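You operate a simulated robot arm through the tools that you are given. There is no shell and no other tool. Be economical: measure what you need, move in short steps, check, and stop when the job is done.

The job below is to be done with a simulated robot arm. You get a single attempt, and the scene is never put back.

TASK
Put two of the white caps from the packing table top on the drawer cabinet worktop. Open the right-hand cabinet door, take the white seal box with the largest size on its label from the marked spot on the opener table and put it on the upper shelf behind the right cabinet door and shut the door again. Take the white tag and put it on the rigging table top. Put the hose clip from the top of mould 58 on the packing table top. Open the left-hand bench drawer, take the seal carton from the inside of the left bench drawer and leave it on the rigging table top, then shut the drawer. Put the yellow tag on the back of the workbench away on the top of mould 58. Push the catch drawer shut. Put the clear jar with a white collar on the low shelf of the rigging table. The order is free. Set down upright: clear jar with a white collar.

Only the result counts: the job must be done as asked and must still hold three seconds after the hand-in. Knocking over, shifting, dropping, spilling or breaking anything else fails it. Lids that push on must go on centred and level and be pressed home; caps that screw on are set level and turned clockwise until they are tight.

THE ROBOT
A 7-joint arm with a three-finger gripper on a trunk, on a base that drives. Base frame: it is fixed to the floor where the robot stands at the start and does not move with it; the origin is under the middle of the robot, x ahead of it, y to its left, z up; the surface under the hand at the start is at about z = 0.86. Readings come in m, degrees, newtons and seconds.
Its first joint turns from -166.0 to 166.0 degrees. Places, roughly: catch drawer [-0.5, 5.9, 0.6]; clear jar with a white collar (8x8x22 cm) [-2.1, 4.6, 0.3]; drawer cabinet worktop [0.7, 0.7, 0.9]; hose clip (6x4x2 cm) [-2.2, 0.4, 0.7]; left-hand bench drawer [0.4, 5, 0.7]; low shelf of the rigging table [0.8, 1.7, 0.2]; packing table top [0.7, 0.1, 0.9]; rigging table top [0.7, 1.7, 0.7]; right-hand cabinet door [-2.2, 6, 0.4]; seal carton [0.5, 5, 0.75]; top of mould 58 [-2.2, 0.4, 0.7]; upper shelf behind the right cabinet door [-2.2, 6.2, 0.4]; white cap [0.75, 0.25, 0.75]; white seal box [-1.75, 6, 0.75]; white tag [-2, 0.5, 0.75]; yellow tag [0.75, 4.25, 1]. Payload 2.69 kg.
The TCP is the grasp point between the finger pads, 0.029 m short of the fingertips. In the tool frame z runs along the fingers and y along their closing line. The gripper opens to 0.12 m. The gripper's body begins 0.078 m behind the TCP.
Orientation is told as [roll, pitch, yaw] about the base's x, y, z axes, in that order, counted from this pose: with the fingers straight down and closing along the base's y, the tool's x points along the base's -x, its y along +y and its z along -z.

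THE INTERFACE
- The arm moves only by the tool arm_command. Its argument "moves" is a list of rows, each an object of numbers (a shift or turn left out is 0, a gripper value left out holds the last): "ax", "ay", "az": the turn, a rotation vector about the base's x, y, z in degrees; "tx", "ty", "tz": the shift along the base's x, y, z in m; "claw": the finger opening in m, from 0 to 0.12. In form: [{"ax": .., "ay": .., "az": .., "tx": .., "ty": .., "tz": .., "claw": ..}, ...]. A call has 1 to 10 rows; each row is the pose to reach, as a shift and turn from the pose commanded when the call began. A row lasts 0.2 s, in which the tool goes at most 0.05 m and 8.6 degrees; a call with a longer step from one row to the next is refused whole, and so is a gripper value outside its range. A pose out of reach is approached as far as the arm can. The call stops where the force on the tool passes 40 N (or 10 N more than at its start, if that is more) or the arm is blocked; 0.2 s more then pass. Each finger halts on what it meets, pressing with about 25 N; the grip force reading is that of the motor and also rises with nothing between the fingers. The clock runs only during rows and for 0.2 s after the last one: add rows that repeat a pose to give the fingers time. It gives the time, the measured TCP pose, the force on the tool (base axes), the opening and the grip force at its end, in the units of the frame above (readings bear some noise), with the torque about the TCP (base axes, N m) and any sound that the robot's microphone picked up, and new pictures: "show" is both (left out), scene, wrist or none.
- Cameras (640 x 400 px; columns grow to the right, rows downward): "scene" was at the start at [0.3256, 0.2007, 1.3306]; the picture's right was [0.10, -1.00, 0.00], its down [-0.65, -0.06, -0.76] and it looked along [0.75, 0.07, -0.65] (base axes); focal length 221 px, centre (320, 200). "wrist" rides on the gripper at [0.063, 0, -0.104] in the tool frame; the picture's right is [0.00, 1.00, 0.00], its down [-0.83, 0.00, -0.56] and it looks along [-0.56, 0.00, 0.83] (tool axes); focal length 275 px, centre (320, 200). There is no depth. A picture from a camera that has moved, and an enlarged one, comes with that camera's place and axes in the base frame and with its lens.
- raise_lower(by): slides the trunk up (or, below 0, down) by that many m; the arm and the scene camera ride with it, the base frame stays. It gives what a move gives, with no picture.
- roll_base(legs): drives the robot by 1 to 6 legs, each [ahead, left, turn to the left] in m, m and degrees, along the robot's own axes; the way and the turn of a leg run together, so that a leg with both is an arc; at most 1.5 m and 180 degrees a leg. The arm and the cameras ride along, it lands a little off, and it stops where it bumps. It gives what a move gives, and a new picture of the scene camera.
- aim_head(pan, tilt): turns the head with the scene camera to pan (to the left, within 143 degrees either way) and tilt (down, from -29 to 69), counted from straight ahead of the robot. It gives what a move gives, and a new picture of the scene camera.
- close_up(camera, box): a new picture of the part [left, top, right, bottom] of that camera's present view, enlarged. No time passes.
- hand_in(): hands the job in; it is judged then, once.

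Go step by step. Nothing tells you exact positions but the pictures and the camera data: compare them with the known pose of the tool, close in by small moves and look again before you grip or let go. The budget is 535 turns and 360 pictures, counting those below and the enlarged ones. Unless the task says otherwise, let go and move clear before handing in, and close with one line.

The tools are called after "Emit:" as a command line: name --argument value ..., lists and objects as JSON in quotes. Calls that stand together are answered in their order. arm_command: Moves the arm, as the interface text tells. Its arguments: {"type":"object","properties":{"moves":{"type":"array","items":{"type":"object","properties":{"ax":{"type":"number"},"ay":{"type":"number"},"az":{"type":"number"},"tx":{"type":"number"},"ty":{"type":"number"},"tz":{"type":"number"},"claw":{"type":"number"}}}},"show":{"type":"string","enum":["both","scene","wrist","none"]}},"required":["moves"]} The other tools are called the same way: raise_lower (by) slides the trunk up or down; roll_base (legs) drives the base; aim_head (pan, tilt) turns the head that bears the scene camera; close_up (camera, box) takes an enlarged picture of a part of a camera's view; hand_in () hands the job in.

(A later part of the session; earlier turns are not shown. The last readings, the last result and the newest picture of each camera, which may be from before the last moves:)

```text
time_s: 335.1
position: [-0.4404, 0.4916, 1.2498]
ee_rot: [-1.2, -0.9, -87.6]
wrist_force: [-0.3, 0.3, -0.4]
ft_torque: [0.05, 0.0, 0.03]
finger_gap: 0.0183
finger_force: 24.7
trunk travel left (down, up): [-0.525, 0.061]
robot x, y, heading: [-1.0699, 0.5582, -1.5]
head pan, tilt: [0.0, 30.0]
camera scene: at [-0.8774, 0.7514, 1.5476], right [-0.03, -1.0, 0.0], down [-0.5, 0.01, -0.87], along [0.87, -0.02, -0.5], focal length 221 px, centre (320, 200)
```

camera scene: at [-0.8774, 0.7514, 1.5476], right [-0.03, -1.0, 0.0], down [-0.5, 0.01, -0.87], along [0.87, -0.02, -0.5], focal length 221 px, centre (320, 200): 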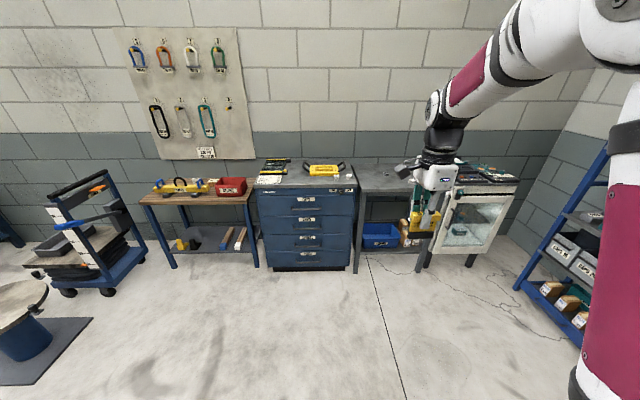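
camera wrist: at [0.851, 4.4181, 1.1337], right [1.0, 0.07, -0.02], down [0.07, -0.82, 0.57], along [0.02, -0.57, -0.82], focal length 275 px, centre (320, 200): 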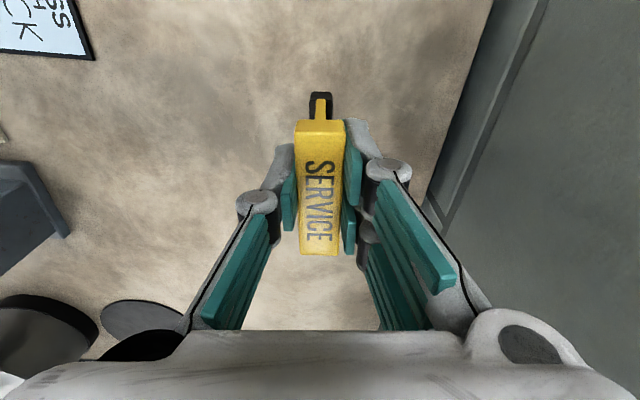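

Emit:
roll_base --legs '[[0, 0, -178.5], [0.22, 0.1, 0]]'

Emit:
aim_head --pan 0 --tilt 45

```text
time_s: 344.1
position: [-1.9256, 0.4785, 1.249]
ee_rot: [-1.0, -1.0, 96.5]
wrist_force: [-0.5, -0.4, -0.3]
ft_torque: [-0.03, 0.01, -0.02]
finger_gap: 0.0182
finger_force: 24.9
trunk travel left (down, up): [-0.525, 0.061]
robot x, y, heading: [-1.291, 0.4467, -177.6]
head pan, tilt: [0.0, 30.0]
camera scene: at [-1.4767, 0.2537, 1.5477], right [-0.05, 1.0, 0.0], down [0.5, 0.02, -0.87], along [-0.87, -0.04, -0.5], focal length 221 px, centre (320, 200)
```

scene: 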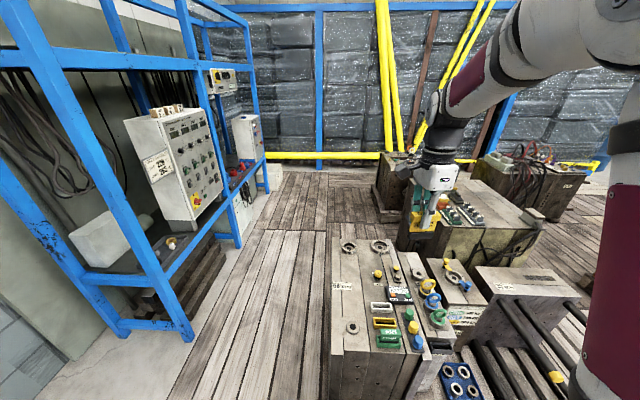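

```text
time_s: 344.8
position: [-1.9244, 0.4769, 1.2487]
ee_rot: [-1.2, -0.8, 96.4]
wrist_force: [0.0, -0.1, -0.5]
ft_torque: [0.03, 0.04, -0.03]
finger_gap: 0.0184
finger_force: 25.2
trunk travel left (down, up): [-0.525, 0.061]
robot x, y, heading: [-1.2942, 0.4522, -177.3]
head pan, tilt: [0.0, 45.0]
camera scene: at [-1.4677, 0.2541, 1.5251], right [-0.05, 1.0, 0.0], down [0.71, 0.03, -0.71], along [-0.71, -0.03, -0.71], focal length 221 px, centre (320, 200)
```

scene: 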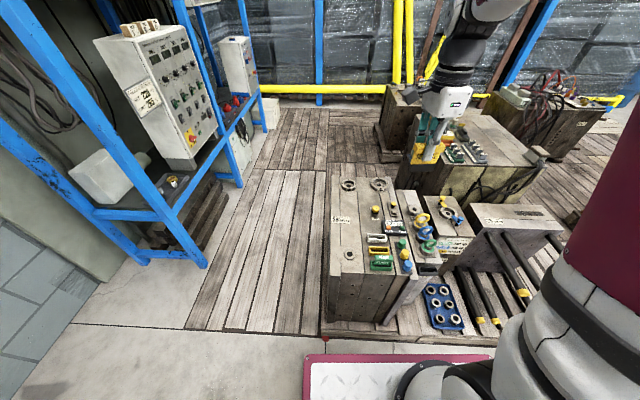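

Emit:
raise_lower --by -0.22

Emit:
arm_command --moves '[{"az": -6.4, "ax": -0.8, "ay": 1.2}, {"az": -6.4, "ax": -0.8, "ay": 1.2}]'

```text
time_s: 347.2
position: [-1.9237, 0.4779, 1.0294]
ee_rot: [-1.2, -0.8, 96.5]
wrist_force: [-0.7, -0.5, -1.0]
ft_torque: [0.02, 0.01, -0.01]
finger_gap: 0.0184
finger_force: 24.7
trunk travel left (down, up): [-0.305, 0.281]
robot x, y, heading: [-1.2933, 0.4485, -177.5]
head pan, tilt: [0.0, 45.0]
```

```text
time_s: 347.8
position: [-1.9232, 0.4774, 1.0289]
ee_rot: [0.0, -0.2, 90.1]
wrist_force: [-0.6, -1.2, -0.1]
ft_torque: [0.03, 0.03, -0.01]
finger_gap: 0.018
finger_force: 25.4
trunk travel left (down, up): [-0.305, 0.281]
robot x, y, heading: [-1.2916, 0.4521, -177.3]
head pan, tilt: [0.0, 45.0]
camera scene: at [-1.621, 0.247, 1.3047], right [-0.05, 1.0, 0.0], down [0.71, 0.03, -0.71], along [-0.71, -0.03, -0.71], focal length 221 px, centre (320, 200)
camera wrist: at [-1.9237, 0.4137, 1.1341], right [-1.0, -0.01, 0.0], down [0.0, 0.83, 0.56], along [0.0, 0.56, -0.83], focal length 275 px, centre (320, 200)
```

scene: 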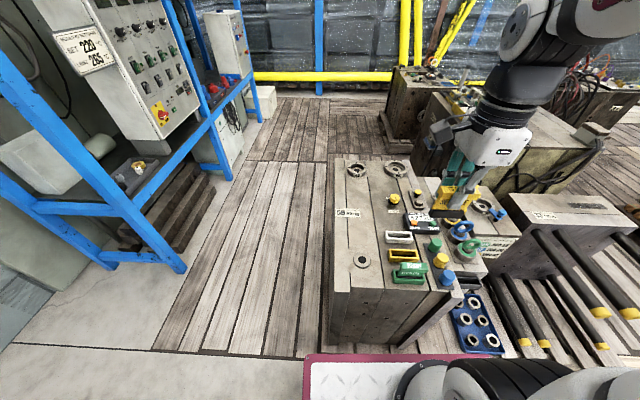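
wrist: 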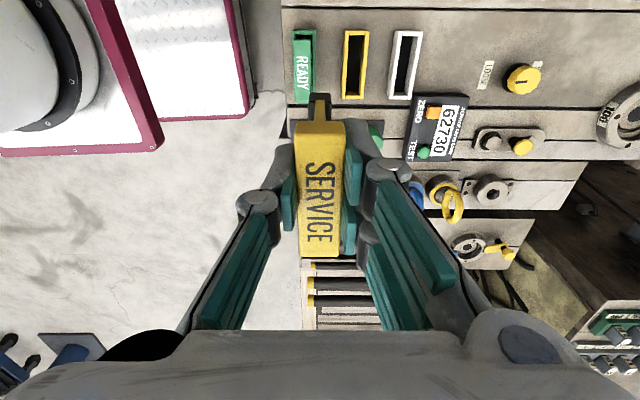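

Emit:
arm_command --moves '[{"tx": -0.02, "ty": -0.008}, {"tx": -0.047, "ty": -0.019}, {"tx": -0.047, "ty": -0.019, "tz": -0.04}, {"tx": -0.047, "ty": -0.019, "tz": -0.08}, {"tx": -0.047, "ty": -0.019, "tz": -0.12}, {"tx": -0.047, "ty": -0.019, "tz": -0.14}, {"tx": -0.047, "ty": -0.019, "tz": -0.14}]'

Emit:
close_up --camera "scene" --box '[360, 180, 520, 300]'

Emit:
close_up --camera "wrist" --box '[220, 20, 420, 145]'

```text
time_s: 349.4
position: [-1.9696, 0.4591, 0.8893]
ee_rot: [0.1, -0.3, 90.1]
wrist_force: [0.0, 0.3, -0.7]
ft_torque: [0.0, 0.03, 0.01]
finger_gap: 0.0184
finger_force: 24.6
trunk travel left (down, up): [-0.305, 0.281]
robot x, y, heading: [-1.2915, 0.4538, -177.1]
head pan, tilt: [0.0, 45.0]
camera scene: at [-1.621, 0.247, 1.3047], right [-0.05, 1.0, 0.0], down [0.71, 0.03, -0.71], along [-0.71, -0.03, -0.71], focal length 221 px, centre (320, 200)
camera wrist: at [-1.9692, 0.3955, 0.9935], right [-1.0, -0.01, 0.0], down [-0.01, 0.83, 0.56], along [0.0, 0.56, -0.83], focal length 275 px, centre (320, 200)
```

scene: 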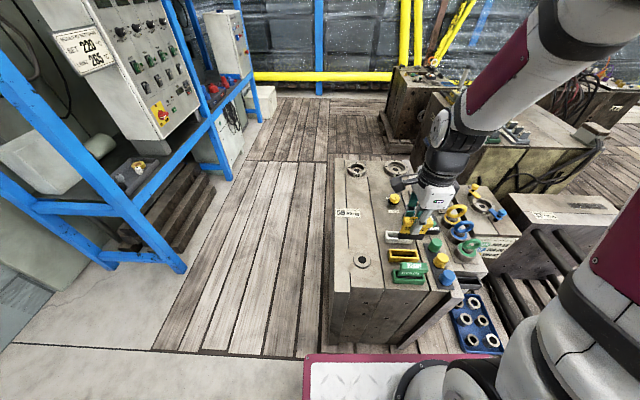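
wrist: 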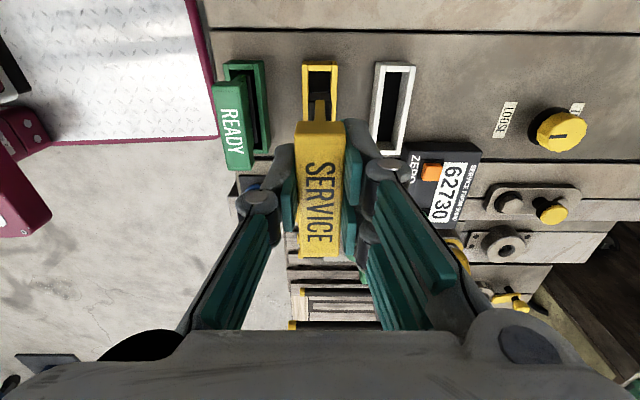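

```text
3.33 times, centred on (440, 240) of scene
camera zoom: at [-1.621, 0.247, 1.3047], right [-0.05, 1.0, 0.0], down [0.71, 0.03, -0.71], along [-0.71, -0.03, -0.71], focal length 736 px, centre (-80, 67)
```

zoom: 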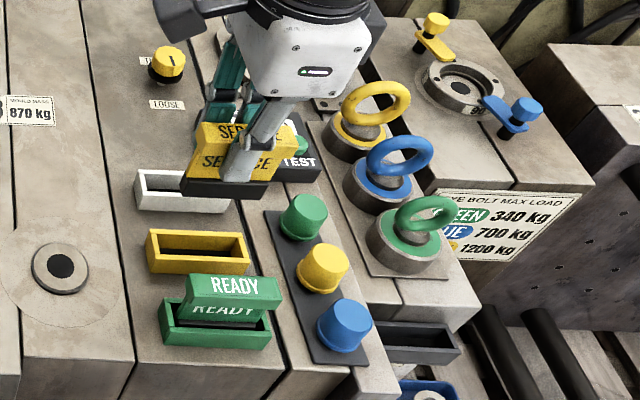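

```text
3.20 times, centred on (320, 82) of wrist
camera zoom: at [-1.9692, 0.3955, 0.9935], right [-1.0, -0.01, 0.0], down [-0.01, 0.83, 0.56], along [0.0, 0.56, -0.83], focal length 881 px, centre (320, 576)
```

zoom: 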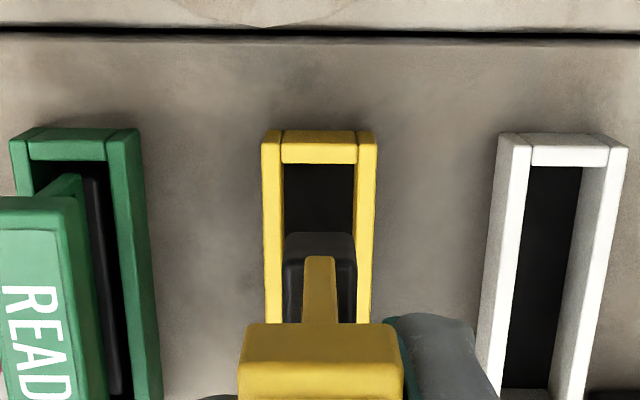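

The tag is lined up with the yellow slot in x. I'll shift it 3 mm in y and lower it slowly into the slot.

Emit:
arm_command --moves '[{"ty": 0.003, "tz": -0.03}, {"ty": 0.003, "tz": -0.055}, {"ty": 0.003, "tz": -0.063}, {"ty": 0.003, "tz": -0.063}]' --show "wrist"

Emit:
close_up --camera "scene" --box '[380, 190, 480, 290]'

```text
time_s: 350.4
position: [-1.9683, 0.4607, 0.8262]
ee_rot: [0.1, -0.3, 90.1]
wrist_force: [-0.5, -0.7, -0.3]
ft_torque: [-0.03, -0.01, 0.03]
finger_gap: 0.0182
finger_force: 25.0
trunk travel left (down, up): [-0.305, 0.281]
robot x, y, heading: [-1.2905, 0.4485, -177.5]
head pan, tilt: [0.0, 45.0]
camera wrist: at [-1.969, 0.398, 0.9307], right [-1.0, -0.01, 0.0], down [-0.01, 0.83, 0.56], along [0.0, 0.56, -0.83], focal length 275 px, centre (320, 200)
```

wrist: 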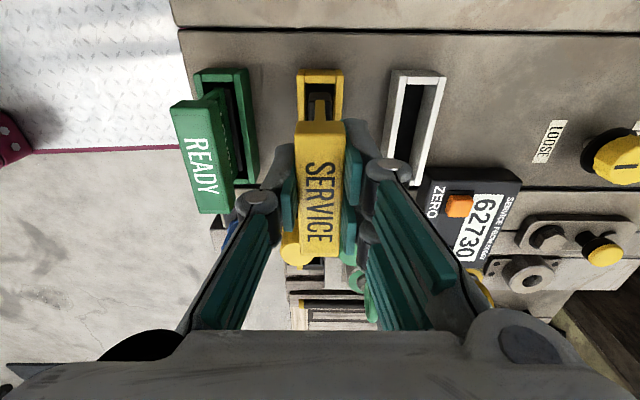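

```text
4.00 times, centred on (430, 240) of scene
camera zoom: at [-1.621, 0.247, 1.3047], right [-0.05, 1.0, 0.0], down [0.71, 0.03, -0.71], along [-0.71, -0.03, -0.71], focal length 884 px, centre (-120, 40)
```

zoom: 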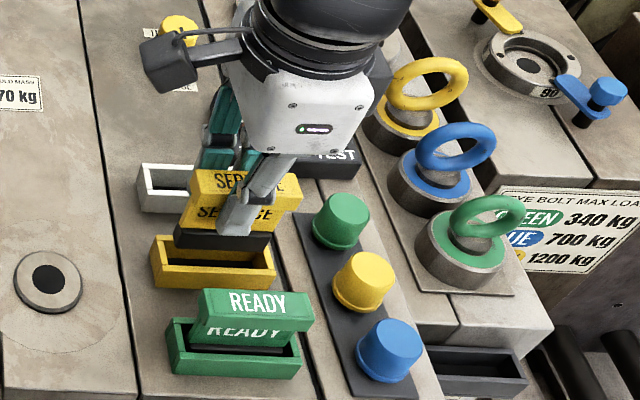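

Emit:
close_up --camera "wrist" --box '[260, 50, 390, 130]'

```text
4.92 times, centred on (325, 90) of wrist
camera zoom: at [-1.969, 0.398, 0.9307], right [-1.0, -0.01, 0.0], down [-0.01, 0.83, 0.56], along [0.0, 0.56, -0.83], focal length 1355 px, centre (295, 742)
```

zoom: 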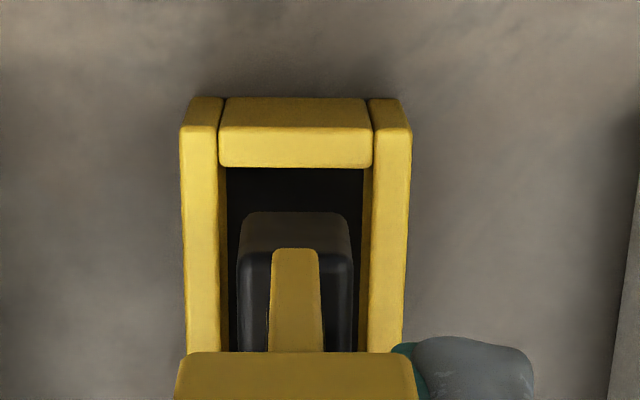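

Emit:
arm_command --moves '[{"tz": -0.006}, {"tz": -0.012}, {"tz": -0.018}, {"tz": -0.023}, {"tz": -0.026}]' --show "wrist"

```text
time_s: 351.6
position: [-1.9694, 0.4605, 0.8006]
ee_rot: [0.0, -0.3, 90.1]
wrist_force: [-0.6, 0.1, -0.4]
ft_torque: [0.01, 0.02, 0.01]
finger_gap: 0.0182
finger_force: 25.0
trunk travel left (down, up): [-0.305, 0.281]
robot x, y, heading: [-1.2897, 0.449, -177.1]
head pan, tilt: [0.0, 45.0]
camera wrist: at [-1.9699, 0.3972, 0.905], right [-1.0, -0.01, 0.0], down [-0.01, 0.83, 0.56], along [0.0, 0.56, -0.83], focal length 275 px, centre (320, 200)
```

wrist: 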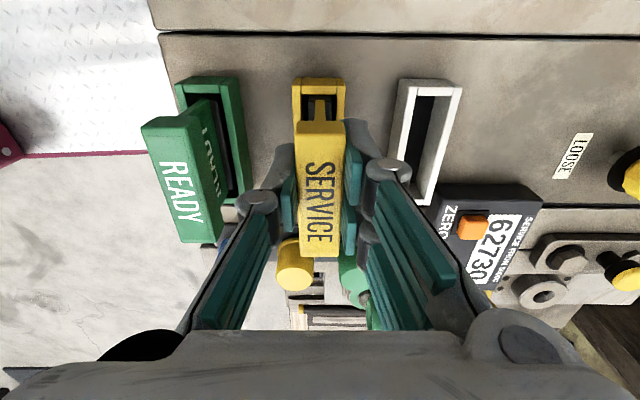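

No contact force, so it has gone in. I'll feel for the bottom and release.

Emit:
arm_command --moves '[{"tz": -0.004}, {"tz": -0.008}, {"tz": -0.012}]' --show "none"

```text
time_s: 352.4
position: [-1.9706, 0.4613, 0.7879]
ee_rot: [0.3, -0.2, 90.2]
wrist_force: [1.4, -4.0, 17.0]
ft_torque: [0.42, -0.04, -0.04]
finger_gap: 0.0184
finger_force: 24.7
trunk travel left (down, up): [-0.305, 0.281]
robot x, y, heading: [-1.2928, 0.4499, -177.3]
head pan, tilt: [0.0, 45.0]
```

Emit:
arm_command --moves '[{"tz": 0.001}, {"tz": 0.001, "claw": 0.035}, {"tz": 0.001, "claw": 0.045}, {"tz": 0.03, "claw": 0.045}, {"tz": 0.07, "claw": 0.045}, {"tz": 0.12, "claw": 0.045}, {"tz": 0.17, "claw": 0.045}, {"tz": 0.22, "claw": 0.045}, {"tz": 0.26, "claw": 0.045}]' --show "wrist"

```text
time_s: 354.4
position: [-1.9689, 0.462, 1.0471]
ee_rot: [-0.1, -0.3, 90.2]
wrist_force: [-0.1, 0.5, -0.4]
ft_torque: [0.03, -0.02, -0.01]
finger_gap: 0.0452
finger_force: 0.1
trunk travel left (down, up): [-0.305, 0.281]
robot x, y, heading: [-1.2957, 0.4515, -177.0]
head pan, tilt: [0.0, 45.0]
camera wrist: at [-1.9697, 0.3983, 1.1506], right [-1.0, -0.01, 0.0], down [-0.01, 0.83, 0.56], along [0.0, 0.56, -0.83], focal length 275 px, centre (320, 200)
```

wrist: 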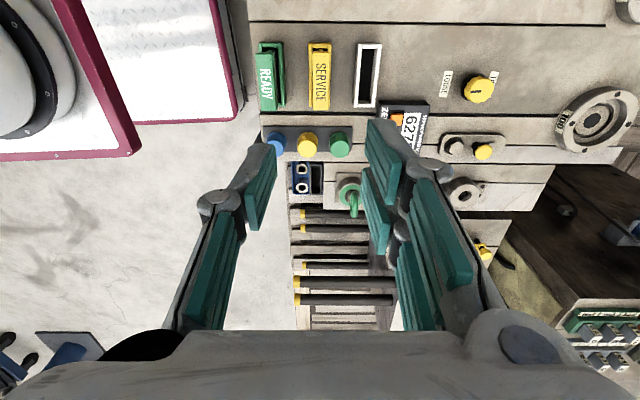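

The yellow tag is in its slot on mould 58. Next is the jar near (-2.1, 4.6, 0.3); I'll drive up toward the test cart facing +y and look.

Emit:
arm_command --moves '[{"tx": 0.03, "tz": 0.02}, {"tx": 0.07, "tz": 0.05}, {"tx": 0.1, "tz": 0.08}]' --show "none"

Emit:
roll_base --legs '[[-0.4, 0, 0], [0, 0, -93], [1.4, 0, 0], [1.2, 0.1, 0]]'

Emit:
aim_head --pan 40 --tilt 25

```text
time_s: 355.2
position: [-1.8695, 0.4618, 1.127]
ee_rot: [0.0, -0.2, 90.0]
wrist_force: [-0.3, -0.8, -0.5]
ft_torque: [-0.02, -0.04, 0.07]
finger_gap: 0.045
finger_force: 0.0
trunk travel left (down, up): [-0.305, 0.281]
robot x, y, heading: [-1.2913, 0.4464, -177.3]
head pan, tilt: [0.0, 45.0]
```

```text
time_s: 374.1
position: [-0.9833, 3.6893, 1.1275]
ee_rot: [0.0, -0.3, -0.7]
wrist_force: [0.0, -0.8, 0.0]
ft_torque: [0.02, 0.0, -0.03]
finger_gap: 0.0448
finger_force: 0.1
trunk travel left (down, up): [-0.305, 0.281]
robot x, y, heading: [-1.0036, 3.1107, 91.5]
head pan, tilt: [0.0, 45.0]
camera scene: at [-1.2074, 3.4426, 1.3047], right [1.0, 0.03, 0.0], down [0.02, -0.71, -0.71], along [-0.02, 0.71, -0.71], focal length 221 px, centre (320, 200)
```

scene: 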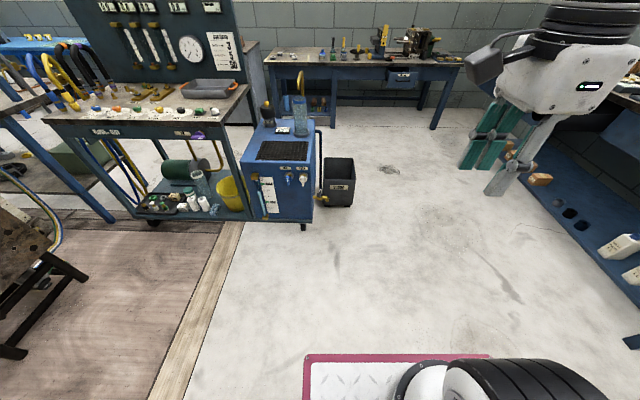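

```text
time_s: 375.2
position: [-0.9832, 3.6888, 1.129]
ee_rot: [0.0, -0.2, -0.6]
wrist_force: [-1.1, 0.7, -0.7]
ft_torque: [-0.05, -0.03, -0.03]
finger_gap: 0.0451
finger_force: 0.1
trunk travel left (down, up): [-0.305, 0.281]
robot x, y, heading: [-1.0003, 3.1099, 91.9]
head pan, tilt: [40.0, 25.0]
camera scene: at [-1.2662, 3.43, 1.3352], right [0.75, 0.67, 0.0], down [0.28, -0.32, -0.91], along [-0.6, 0.68, -0.42], focal length 221 px, centre (320, 200)
```

scene: 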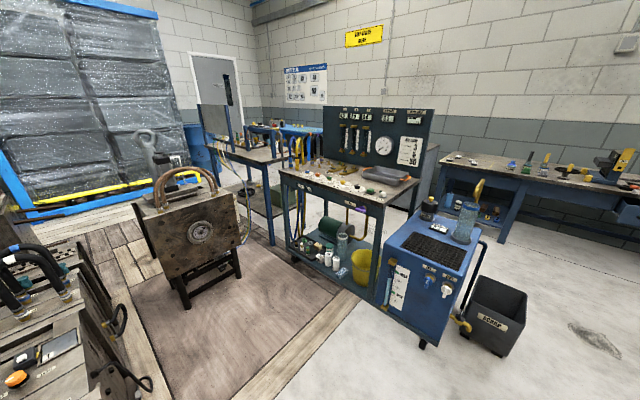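

Emit:
close_up --camera "scene" --box '[270, 170, 430, 300]'

Emit:
close_up --camera "scene" --box '[0, 150, 320, 400]'

```text
3.08 times, centred on (350, 235) of scene
camera zoom: at [-1.2662, 3.43, 1.3352], right [0.75, 0.67, 0.0], down [0.28, -0.32, -0.91], along [-0.6, 0.68, -0.42], focal length 680 px, centre (228, 92)
```

zoom: 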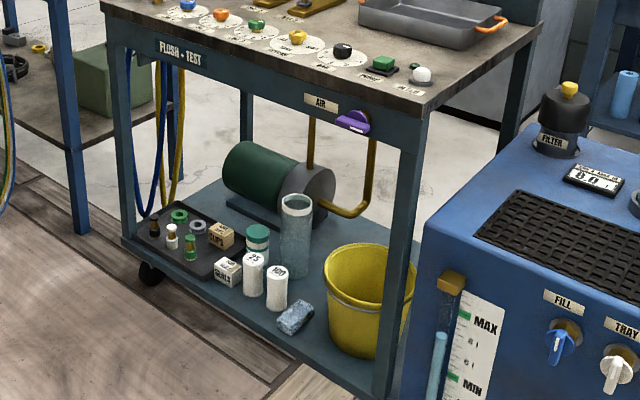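

```text
1.60 times, centred on (160, 275) of scene
camera zoom: at [-1.2662, 3.43, 1.3352], right [0.75, 0.67, 0.0], down [0.28, -0.32, -0.91], along [-0.6, 0.68, -0.42], focal length 353 px, centre (576, 80)
```

zoom: 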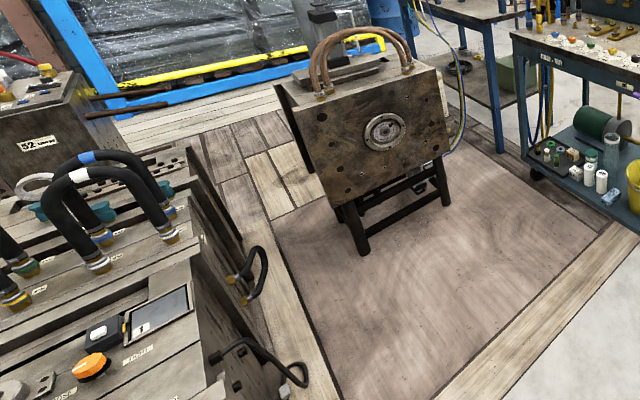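

The jar stands at about (-2.035, 4.555) on the bench's lower shelf (z ≈ 0.20, top ≈ 0.42), with small bottles in front of it. I'll drive closer.

Emit:
roll_base --legs '[[0.62, 0, -1.8], [0, 0.5, 0]]'

Emit:
aim_head --pan 35 --tilt 45

Emit:
aim_head --pan 100 --tilt 45

```text
time_s: 381.1
position: [-1.455, 4.3074, 1.1284]
ee_rot: [0.0, -0.2, -3.6]
wrist_force: [-0.1, -0.3, -1.0]
ft_torque: [-0.05, 0.01, 0.01]
finger_gap: 0.0451
finger_force: 0.1
trunk travel left (down, up): [-0.305, 0.281]
robot x, y, heading: [-1.5033, 3.7322, 89.1]
head pan, tilt: [40.0, 25.0]
camera scene: at [-1.7509, 4.0625, 1.3352], right [0.78, 0.63, 0.0], down [0.27, -0.33, -0.91], along [-0.57, 0.7, -0.42], focal length 221 px, centre (320, 200)
```

scene: 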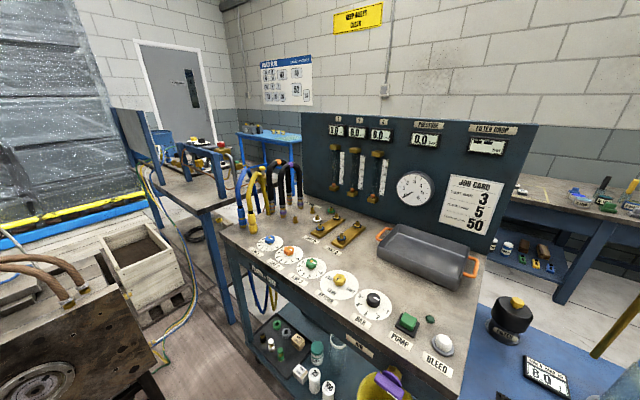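

```text
time_s: 382.0
position: [-1.4554, 4.3071, 1.1275]
ee_rot: [0.0, -0.2, -3.6]
wrist_force: [-0.8, 0.0, -0.9]
ft_torque: [0.0, -0.02, -0.03]
finger_gap: 0.0451
finger_force: 0.0
trunk travel left (down, up): [-0.305, 0.281]
robot x, y, heading: [-1.5085, 3.7335, 89.1]
head pan, tilt: [35.0, 45.0]
camera scene: at [-1.7384, 4.0584, 1.3047], right [0.83, 0.56, 0.0], down [0.39, -0.59, -0.71], along [-0.4, 0.59, -0.71], focal length 221 px, centre (320, 200)
```

scene: 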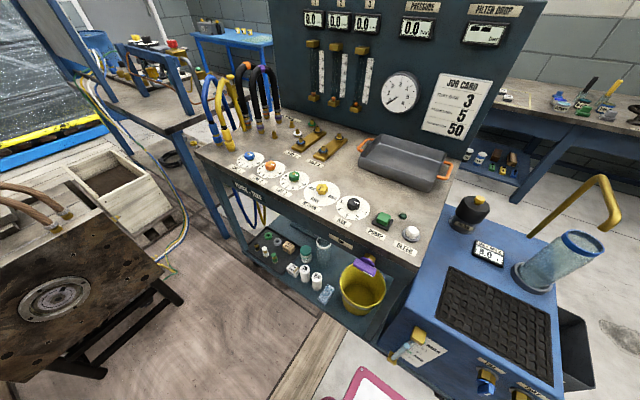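

```text
time_s: 383.3
position: [-1.4546, 4.3065, 1.1286]
ee_rot: [0.1, -0.1, -3.6]
wrist_force: [-0.8, 0.0, -0.3]
ft_torque: [-0.02, -0.03, 0.01]
finger_gap: 0.0452
finger_force: 0.1
trunk travel left (down, up): [-0.305, 0.281]
robot x, y, heading: [-1.5039, 3.7276, 88.9]
head pan, tilt: [100.0, 45.0]
camera scene: at [-1.7733, 3.9783, 1.3047], right [-0.16, 0.99, 0.0], down [0.7, 0.11, -0.71], along [-0.7, -0.11, -0.71], focal length 221 px, centre (320, 200)
```

scene: 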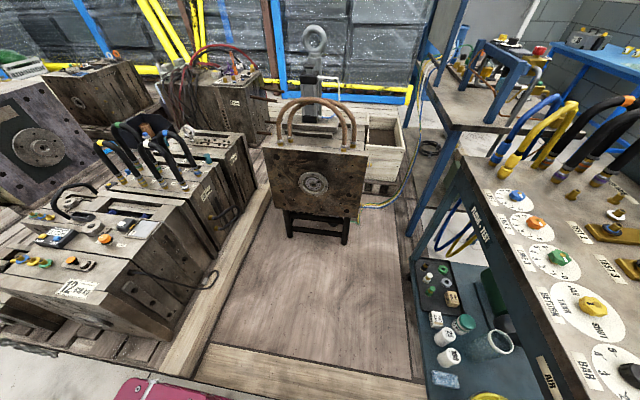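

Emit:
roll_base --legs '[[-0.18, 0, 1]]'

Emit:
arm_command --moves '[{"az": 8.5, "ty": 0.005}, {"az": 17, "ty": 0.01}, {"az": 25.5, "ty": 0.015}, {"az": 34, "ty": 0.02}, {"az": 42.5, "ty": 0.025}, {"az": 51, "ty": 0.03}, {"az": 59.5, "ty": 0.035}, {"az": 68, "ty": 0.04}, {"az": 76.5, "ty": 0.045}, {"az": 85, "ty": 0.05}]' --show "none"

Emit:
arm_command --moves '[{"az": 7, "ty": 0.0, "claw": 0.12}, {"az": 7, "claw": 0.12}]' --show "scene"

```text
time_s: 384.8
position: [-1.4675, 4.1314, 1.128]
ee_rot: [-0.1, -0.2, -2.4]
wrist_force: [0.2, -0.4, -0.6]
ft_torque: [0.03, 0.03, 0.0]
finger_gap: 0.0448
finger_force: 0.1
trunk travel left (down, up): [-0.305, 0.281]
robot x, y, heading: [-1.5031, 3.5533, 90.2]
head pan, tilt: [100.0, 45.0]
camera scene: at [-1.7795, 3.7961, 1.3047], right [-0.18, 0.98, 0.0], down [0.7, 0.12, -0.71], along [-0.7, -0.12, -0.71], focal length 221 px, centre (320, 200)
```

scene: 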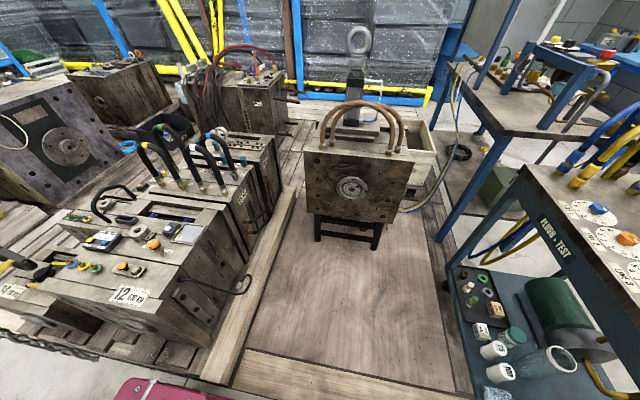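

```text
time_s: 387.0
position: [-1.466, 4.1802, 1.1292]
ee_rot: [0.0, -0.2, 82.7]
wrist_force: [0.4, -0.7, -0.5]
ft_torque: [0.01, -0.01, 0.0]
finger_gap: 0.045
finger_force: 0.1
trunk travel left (down, up): [-0.305, 0.281]
robot x, y, heading: [-1.5074, 3.5545, 90.3]
head pan, tilt: [100.0, 45.0]
```

```text
time_s: 387.6
position: [-1.4676, 4.1796, 1.1275]
ee_rot: [0.0, -0.2, 89.6]
wrist_force: [0.2, 0.0, 0.2]
ft_torque: [-0.01, -0.02, 0.01]
finger_gap: 0.1202
finger_force: 0.0
trunk travel left (down, up): [-0.305, 0.281]
robot x, y, heading: [-1.5105, 3.5564, 90.0]
head pan, tilt: [100.0, 45.0]
camera scene: at [-1.7795, 3.7961, 1.3047], right [-0.18, 0.98, 0.0], down [0.7, 0.12, -0.71], along [-0.7, -0.12, -0.71], focal length 221 px, centre (320, 200)
```

scene: 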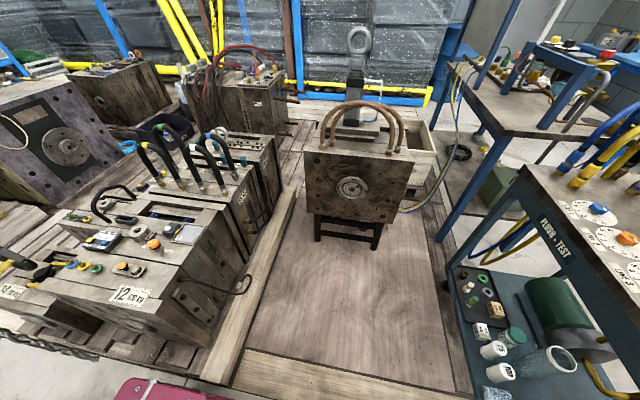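

Emit:
arm_command --moves '[{"ax": 6, "tx": -0.03, "ty": 0.012}, {"ax": 12, "tx": -0.06, "ty": 0.024}, {"ax": 18, "tx": -0.09, "ty": 0.036}, {"ax": 24, "tx": -0.12, "ty": 0.048}, {"ax": 30, "tx": -0.15, "ty": 0.06}, {"ax": 36, "tx": -0.18, "ty": 0.072, "tz": -0.02}, {"ax": 42, "tx": -0.21, "ty": 0.084, "tz": -0.05}, {"ax": 48, "tx": -0.24, "ty": 0.096, "tz": -0.08}, {"ax": 54, "tx": -0.27, "ty": 0.108, "tz": -0.11}, {"ax": 60, "tx": -0.3, "ty": 0.12, "tz": -0.14}]' --show "wrist"

```text
time_s: 389.8
position: [-1.8523, 4.2052, 1.0073]
ee_rot: [25.5, -42.7, 86.2]
wrist_force: [0.8, 0.8, 0.1]
ft_torque: [-0.01, 0.01, -0.02]
finger_gap: 0.12
finger_force: 0.1
trunk travel left (down, up): [-0.305, 0.281]
robot x, y, heading: [-1.5049, 3.5542, 89.9]
head pan, tilt: [100.0, 45.0]
stopped in row 10: the arm was blocked; the commanded pose is now the measured one
camera wrist: at [-1.814, 4.0918, 1.034], right [-0.92, -0.23, 0.31], down [0.25, 0.25, 0.93], along [-0.3, 0.94, -0.17], focal length 275 px, centre (320, 200)
```

wrist: 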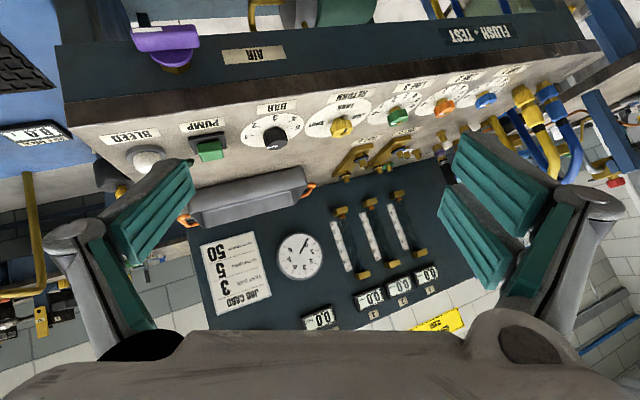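

The arm got too close to the head again on the left side. I'll bring the tool back to vertical on the right side, and tilt it later at a lower height.

Emit:
arm_command --moves '[{"ax": -6.9, "ay": -4.2, "tx": 0.035, "tz": 0.02}, {"ax": -13.8, "ay": -8.4, "tx": 0.07, "tz": 0.04}, {"ax": -20.7, "ay": -12.6, "tx": 0.105, "tz": 0.06}, {"ax": -27.6, "ay": -16.8, "tx": 0.14, "tz": 0.08}, {"ax": -34.5, "ay": -21, "tx": 0.175, "tz": 0.1}, {"ax": -41.4, "ay": -25.2, "tx": 0.21, "tz": 0.1}, {"ax": -41.4, "ay": -25.2, "tx": 0.25, "tz": 0.1}, {"ax": -41.4, "ay": -25.2, "tx": 0.29, "tz": 0.1}, {"ax": -41.4, "ay": -25.2, "tx": 0.33, "tz": 0.1}, {"ax": -41.4, "ay": -25.2, "tx": 0.35, "tz": 0.1}]' --show "wrist"

```text
time_s: 391.9
position: [-1.5058, 4.2032, 1.1057]
ee_rot: [0.2, -0.3, 97.1]
wrist_force: [-0.5, 0.0, -0.1]
ft_torque: [0.01, -0.03, -0.02]
finger_gap: 0.1198
finger_force: 0.1
trunk travel left (down, up): [-0.305, 0.281]
robot x, y, heading: [-1.5062, 3.5545, 90.2]
head pan, tilt: [100.0, 45.0]
camera wrist: at [-1.4981, 4.1405, 1.2107], right [-0.99, -0.13, 0.0], down [-0.11, 0.82, 0.56], along [-0.07, 0.56, -0.83], focal length 275 px, centre (320, 200)
```

wrist: 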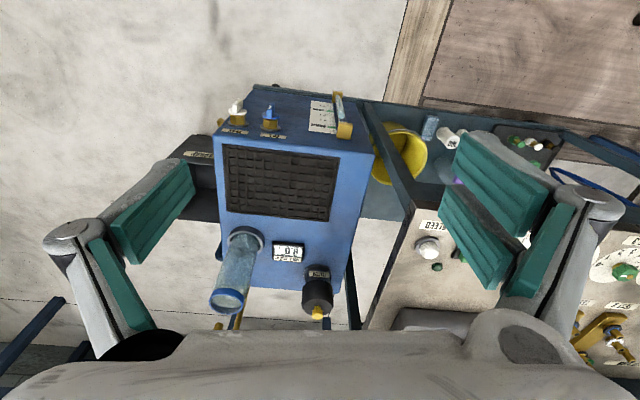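

Emit:
roll_base --legs '[[-0.04, -0.05, 24.5]]'

Emit:
aim_head --pan 0 --tilt 50

```text
time_s: 393.6
position: [-1.7202, 4.1158, 1.1066]
ee_rot: [0.2, -0.3, 121.8]
wrist_force: [-0.3, -0.3, 0.2]
ft_torque: [-0.01, 0.02, 0.01]
finger_gap: 0.1201
finger_force: 0.1
trunk travel left (down, up): [-0.305, 0.281]
robot x, y, heading: [-1.4525, 3.5272, 114.8]
head pan, tilt: [100.0, 45.0]
camera scene: at [-1.798, 3.6332, 1.3047], right [-0.57, 0.82, 0.0], down [0.58, 0.4, -0.71], along [-0.58, -0.4, -0.71], focal length 221 px, centre (320, 200)
```

scene: 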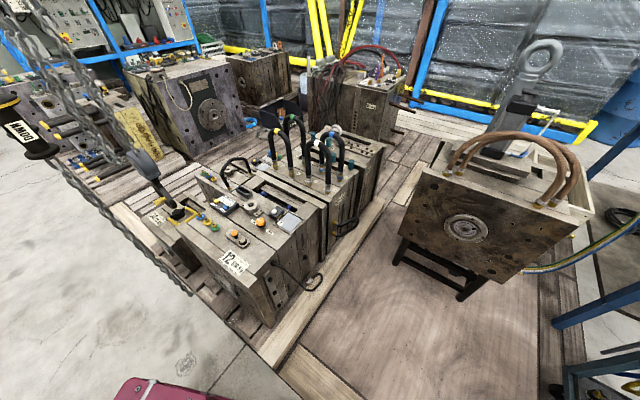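

```text
time_s: 395.4
position: [-1.7218, 4.1159, 1.1063]
ee_rot: [0.0, -0.2, 121.7]
wrist_force: [0.9, -0.3, -0.2]
ft_torque: [0.03, -0.01, 0.01]
finger_gap: 0.1199
finger_force: 0.2
trunk travel left (down, up): [-0.305, 0.281]
robot x, y, heading: [-1.4479, 3.5266, 114.7]
head pan, tilt: [0.0, 50.0]
camera scene: at [-1.7636, 3.7495, 1.2978], right [0.91, 0.42, 0.0], down [0.32, -0.7, -0.64], along [-0.27, 0.58, -0.77], focal length 221 px, centre (320, 200)
```

scene: 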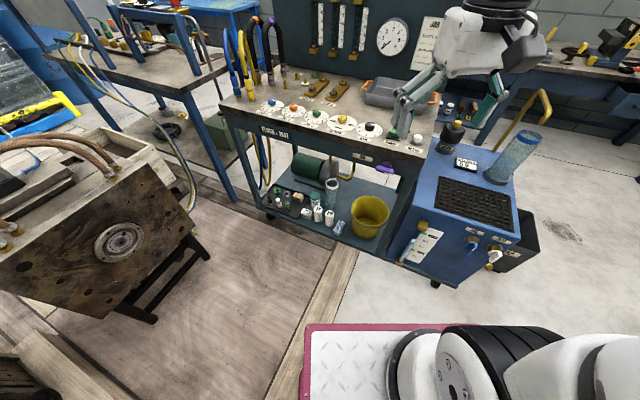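

Emit:
raise_lower --by -0.3

Emit:
arm_command --moves '[{"tz": -0.04, "az": -5}, {"tz": -0.08, "az": -10}, {"tz": -0.12, "az": -15}, {"tz": -0.16, "az": -20}, {"tz": -0.2, "az": -20}, {"tz": -0.24, "az": -20}]'

```text
time_s: 398.4
position: [-1.7205, 4.1149, 0.8067]
ee_rot: [0.1, -0.3, 121.7]
wrist_force: [-0.3, -0.1, 0.4]
ft_torque: [0.03, -0.02, -0.02]
finger_gap: 0.1201
finger_force: 0.0
trunk travel left (down, up): [-0.005, 0.581]
robot x, y, heading: [-1.4544, 3.5268, 114.9]
head pan, tilt: [0.0, 50.0]
```

```text
time_s: 399.8
position: [-1.7208, 4.1158, 0.5665]
ee_rot: [0.1, -0.3, 101.8]
wrist_force: [0.3, 0.0, -0.8]
ft_torque: [-0.03, 0.02, 0.0]
finger_gap: 0.1199
finger_force: 0.1
trunk travel left (down, up): [-0.005, 0.581]
robot x, y, heading: [-1.4477, 3.5282, 114.7]
head pan, tilt: [0.0, 50.0]
camera scene: at [-1.7817, 3.7888, 0.9981], right [0.91, 0.42, 0.0], down [0.32, -0.7, -0.64], along [-0.27, 0.58, -0.77], focal length 221 px, centre (320, 200)
camera wrist: at [-1.7078, 4.0522, 0.671], right [-0.98, -0.21, 0.0], down [-0.17, 0.81, 0.56], along [-0.12, 0.55, -0.83], focal length 275 px, centre (320, 200)
```

scene: 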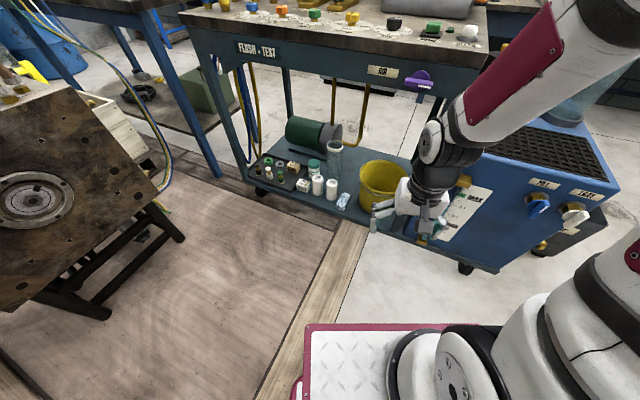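
wrist: 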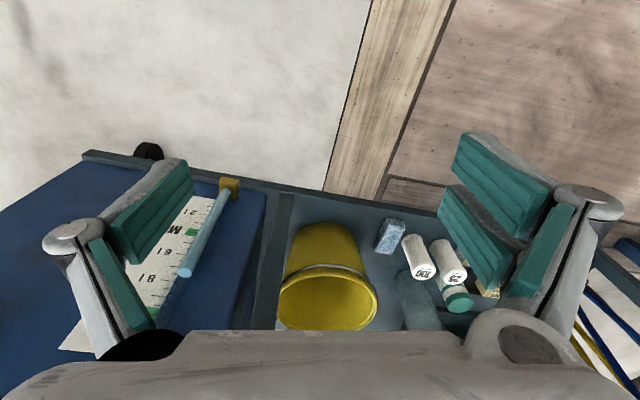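

Emit:
arm_command --moves '[{"ax": 8, "ay": 1.7}, {"ax": 16, "ay": 3.4}, {"ax": 24, "ay": 5.1}, {"ax": 32, "ay": 6.8}, {"ax": 40, "ay": 8.4}, {"ax": 48, "ay": 10}, {"ax": 56, "ay": 11.7}, {"ax": 62, "ay": 13}]'

```text
time_s: 401.6
position: [-1.9058, 4.1676, 0.5227]
ee_rot: [3.3, -66.2, 98.9]
wrist_force: [-2.2, -5.5, -1.3]
ft_torque: [0.25, -0.04, -0.24]
finger_gap: 0.1198
finger_force: 0.0
out of reach, approached as far as the arm can: row 1, 2, 3, 4, 5, 6, 7, 8
trunk travel left (down, up): [-0.005, 0.581]
robot x, y, heading: [-1.4487, 3.5243, 115.3]
head pan, tilt: [0.0, 50.0]
camera scene: at [-1.7823, 3.7878, 0.9983], right [0.91, 0.42, 0.0], down [0.32, -0.69, -0.64], along [-0.27, 0.58, -0.77], focal length 221 px, centre (320, 200)
camera wrist: at [-1.8817, 4.0494, 0.5069], right [-0.98, -0.21, 0.02], down [0.05, -0.17, 0.98], along [-0.2, 0.96, 0.17], focal length 275 px, centre (320, 200)
```

scene: 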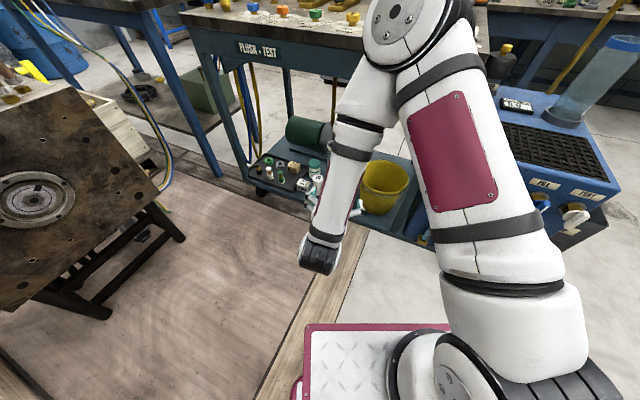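
wrist: 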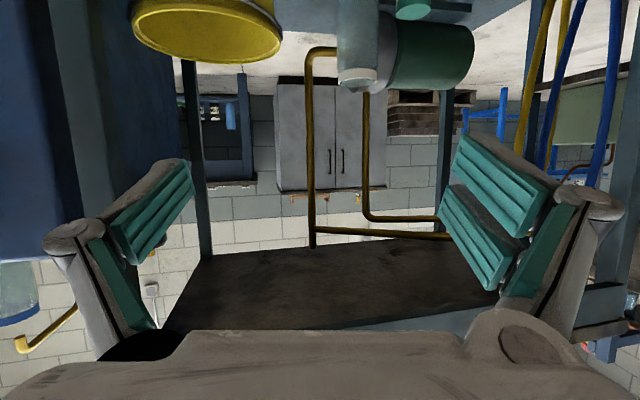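

This pose folded the arm badly. I'll return to vertical, back up, and tilt with the arm more extended.

Emit:
arm_command --moves '[{"ax": -8, "ay": -1.7, "tx": 0.023, "ty": -0.006, "tz": 0.006}, {"ax": -16, "ay": -3.4, "tx": 0.046, "ty": -0.012, "tz": 0.012}, {"ax": -24, "ay": -5.1, "tx": 0.07, "ty": -0.018, "tz": 0.018}, {"ax": -32, "ay": -6.8, "tx": 0.093, "ty": -0.025, "tz": 0.024}, {"ax": -40, "ay": -8.5, "tx": 0.116, "ty": -0.031, "tz": 0.03}, {"ax": -48, "ay": -10.3, "tx": 0.139, "ty": -0.037, "tz": 0.036}, {"ax": -56, "ay": -12, "tx": 0.162, "ty": -0.043, "tz": 0.04}, {"ax": -64.4, "ay": -13.7, "tx": 0.185, "ty": -0.05, "tz": 0.044}]' --show "scene"

```text
time_s: 403.4
position: [-1.715, 4.1132, 0.5458]
ee_rot: [0.0, 2.1, 101.9]
wrist_force: [0.1, -0.1, 0.0]
ft_torque: [0.01, -0.02, 0.02]
finger_gap: 0.1197
finger_force: 0.1
out of reach, approached as far as the arm can: row 1, 2, 3, 4, 5, 6, 7
trunk travel left (down, up): [-0.005, 0.581]
robot x, y, heading: [-1.4478, 3.5295, 114.4]
head pan, tilt: [0.0, 50.0]
camera scene: at [-1.7819, 3.7887, 0.9981], right [0.91, 0.42, 0.0], down [0.32, -0.7, -0.64], along [-0.27, 0.58, -0.77], focal length 221 px, centre (320, 200)
```

scene: 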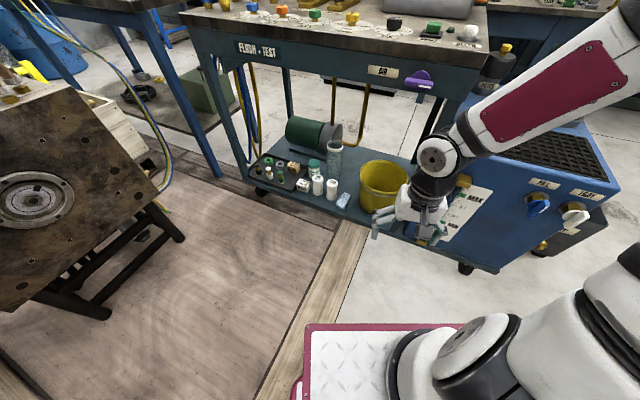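

Emit:
roll_base --legs '[[-0.3, 0, 0]]'

Emit:
arm_command --moves '[{"tx": -0.016, "ty": 0.034}, {"tx": -0.031, "ty": 0.068}, {"tx": -0.047, "ty": 0.102}, {"tx": -0.063, "ty": 0.136}, {"tx": -0.078, "ty": 0.17}, {"tx": -0.094, "ty": 0.204}, {"tx": -0.109, "ty": 0.238}]' --show "scene"

```text
time_s: 405.4
position: [-1.5887, 3.8438, 0.5448]
ee_rot: [-0.1, 2.2, 101.9]
wrist_force: [0.2, 0.7, -0.2]
ft_torque: [-0.07, 0.0, 0.01]
finger_gap: 0.12
finger_force: 0.0
trunk travel left (down, up): [-0.005, 0.581]
robot x, y, heading: [-1.3219, 3.2532, 114.9]
head pan, tilt: [0.0, 50.0]
camera scene: at [-1.6565, 3.518, 0.9981], right [0.91, 0.42, 0.0], down [0.32, -0.7, -0.64], along [-0.27, 0.58, -0.77], focal length 221 px, centre (320, 200)
```

scene: 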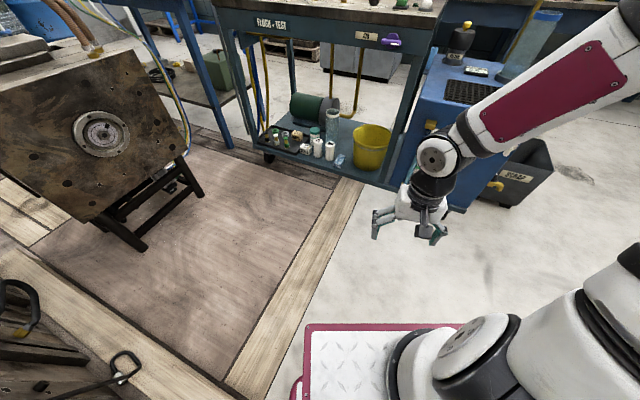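

```text
time_s: 407.0
position: [-1.6976, 4.0817, 0.5433]
ee_rot: [-0.1, 2.2, 101.9]
wrist_force: [0.2, 0.8, -0.6]
ft_torque: [0.01, 0.02, 0.0]
finger_gap: 0.1199
finger_force: 0.0
trunk travel left (down, up): [-0.005, 0.581]
robot x, y, heading: [-1.3268, 3.2541, 114.4]
head pan, tilt: [0.0, 50.0]
camera scene: at [-1.6565, 3.5179, 0.9981], right [0.91, 0.42, 0.0], down [0.32, -0.7, -0.64], along [-0.27, 0.58, -0.77], focal length 221 px, centre (320, 200)
```

scene: 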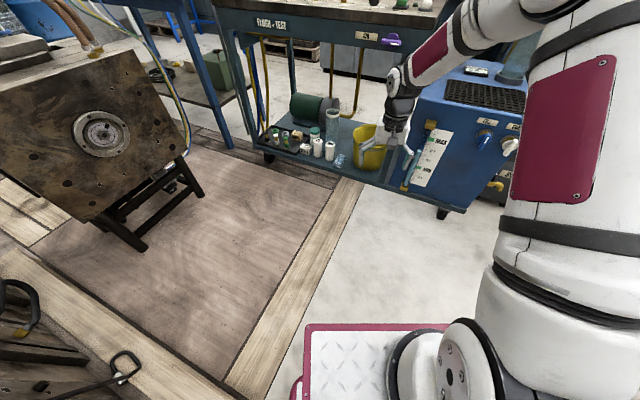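

Emit:
arm_command --moves '[{"ax": 8, "ay": 1.7, "tz": -0.01}, {"ax": 16, "ay": 3.4, "tz": -0.02}, {"ax": 24, "ay": 5.1, "tz": -0.03}, {"ax": 32, "ay": 6.8, "tz": -0.04}, {"ax": 40, "ay": 8.4, "tz": -0.05}, {"ax": 48, "ay": 10, "tz": -0.06}, {"ax": 56, "ay": 11.7, "tz": -0.07}, {"ax": 62, "ay": 13, "tz": -0.08}]'

```text
time_s: 408.8
position: [-1.6972, 4.0821, 0.4658]
ee_rot: [-0.5, -61.3, 102.1]
wrist_force: [0.2, 0.0, 0.5]
ft_torque: [-0.01, 0.0, 0.01]
finger_gap: 0.1199
finger_force: 0.1
trunk travel left (down, up): [-0.005, 0.581]
robot x, y, heading: [-1.3241, 3.2593, 114.8]
head pan, tilt: [0.0, 50.0]
camera scene: at [-1.6565, 3.5179, 0.9981], right [0.91, 0.42, 0.0], down [0.32, -0.7, -0.64], along [-0.27, 0.58, -0.77], focal length 221 px, centre (320, 200)
camera wrist: at [-1.6727, 3.9635, 0.4611], right [-0.98, -0.21, -0.01], down [0.01, -0.09, 1.0], along [-0.21, 0.97, 0.09], focal length 275 px, centre (320, 200)
```

scene: 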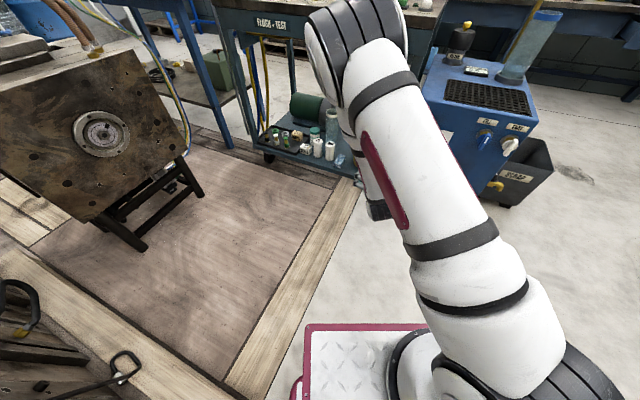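
wrist: 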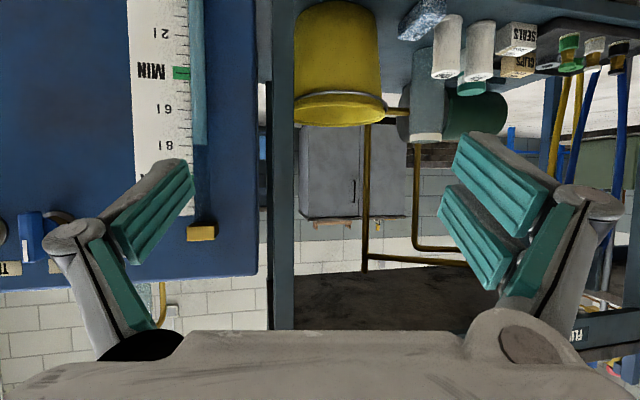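

Emit:
arm_command --moves '[{"tx": -0.042, "ty": 0.021}, {"tx": -0.083, "ty": 0.042}, {"tx": -0.125, "ty": 0.063}, {"tx": -0.166, "ty": 0.084}, {"tx": -0.208, "ty": 0.105}, {"tx": -0.25, "ty": 0.126}, {"tx": -0.291, "ty": 0.147}, {"tx": -0.333, "ty": 0.168}]'

```text
time_s: 410.6
position: [-2.0334, 4.2476, 0.4644]
ee_rot: [-0.2, -61.1, 102.0]
wrist_force: [-0.8, -0.2, 1.0]
ft_torque: [0.0, 0.0, -0.05]
finger_gap: 0.1195
finger_force: 0.1
trunk travel left (down, up): [-0.005, 0.581]
robot x, y, heading: [-1.3213, 3.2604, 115.0]
head pan, tilt: [0.0, 50.0]
camera scene: at [-1.6569, 3.5174, 0.9981], right [0.91, 0.42, 0.0], down [0.32, -0.69, -0.64], along [-0.27, 0.58, -0.77], focal length 221 px, centre (320, 200)
camera wrist: at [-2.0089, 4.1289, 0.4604], right [-0.98, -0.21, 0.0], down [0.01, -0.08, 1.0], along [-0.21, 0.97, 0.08], focal length 275 px, centre (320, 200)
```

scene: 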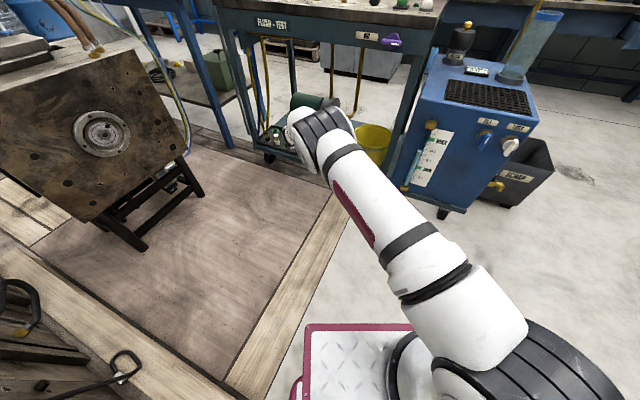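
wrist: 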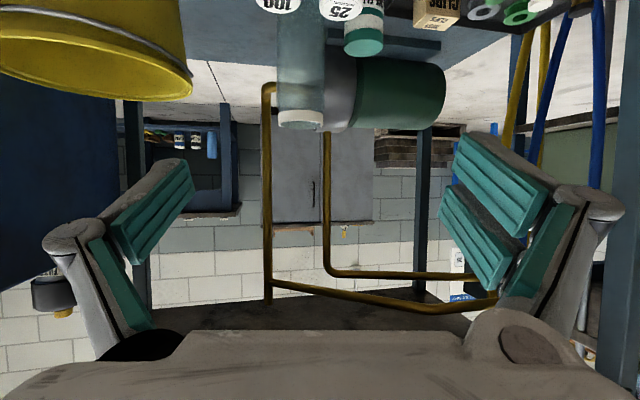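

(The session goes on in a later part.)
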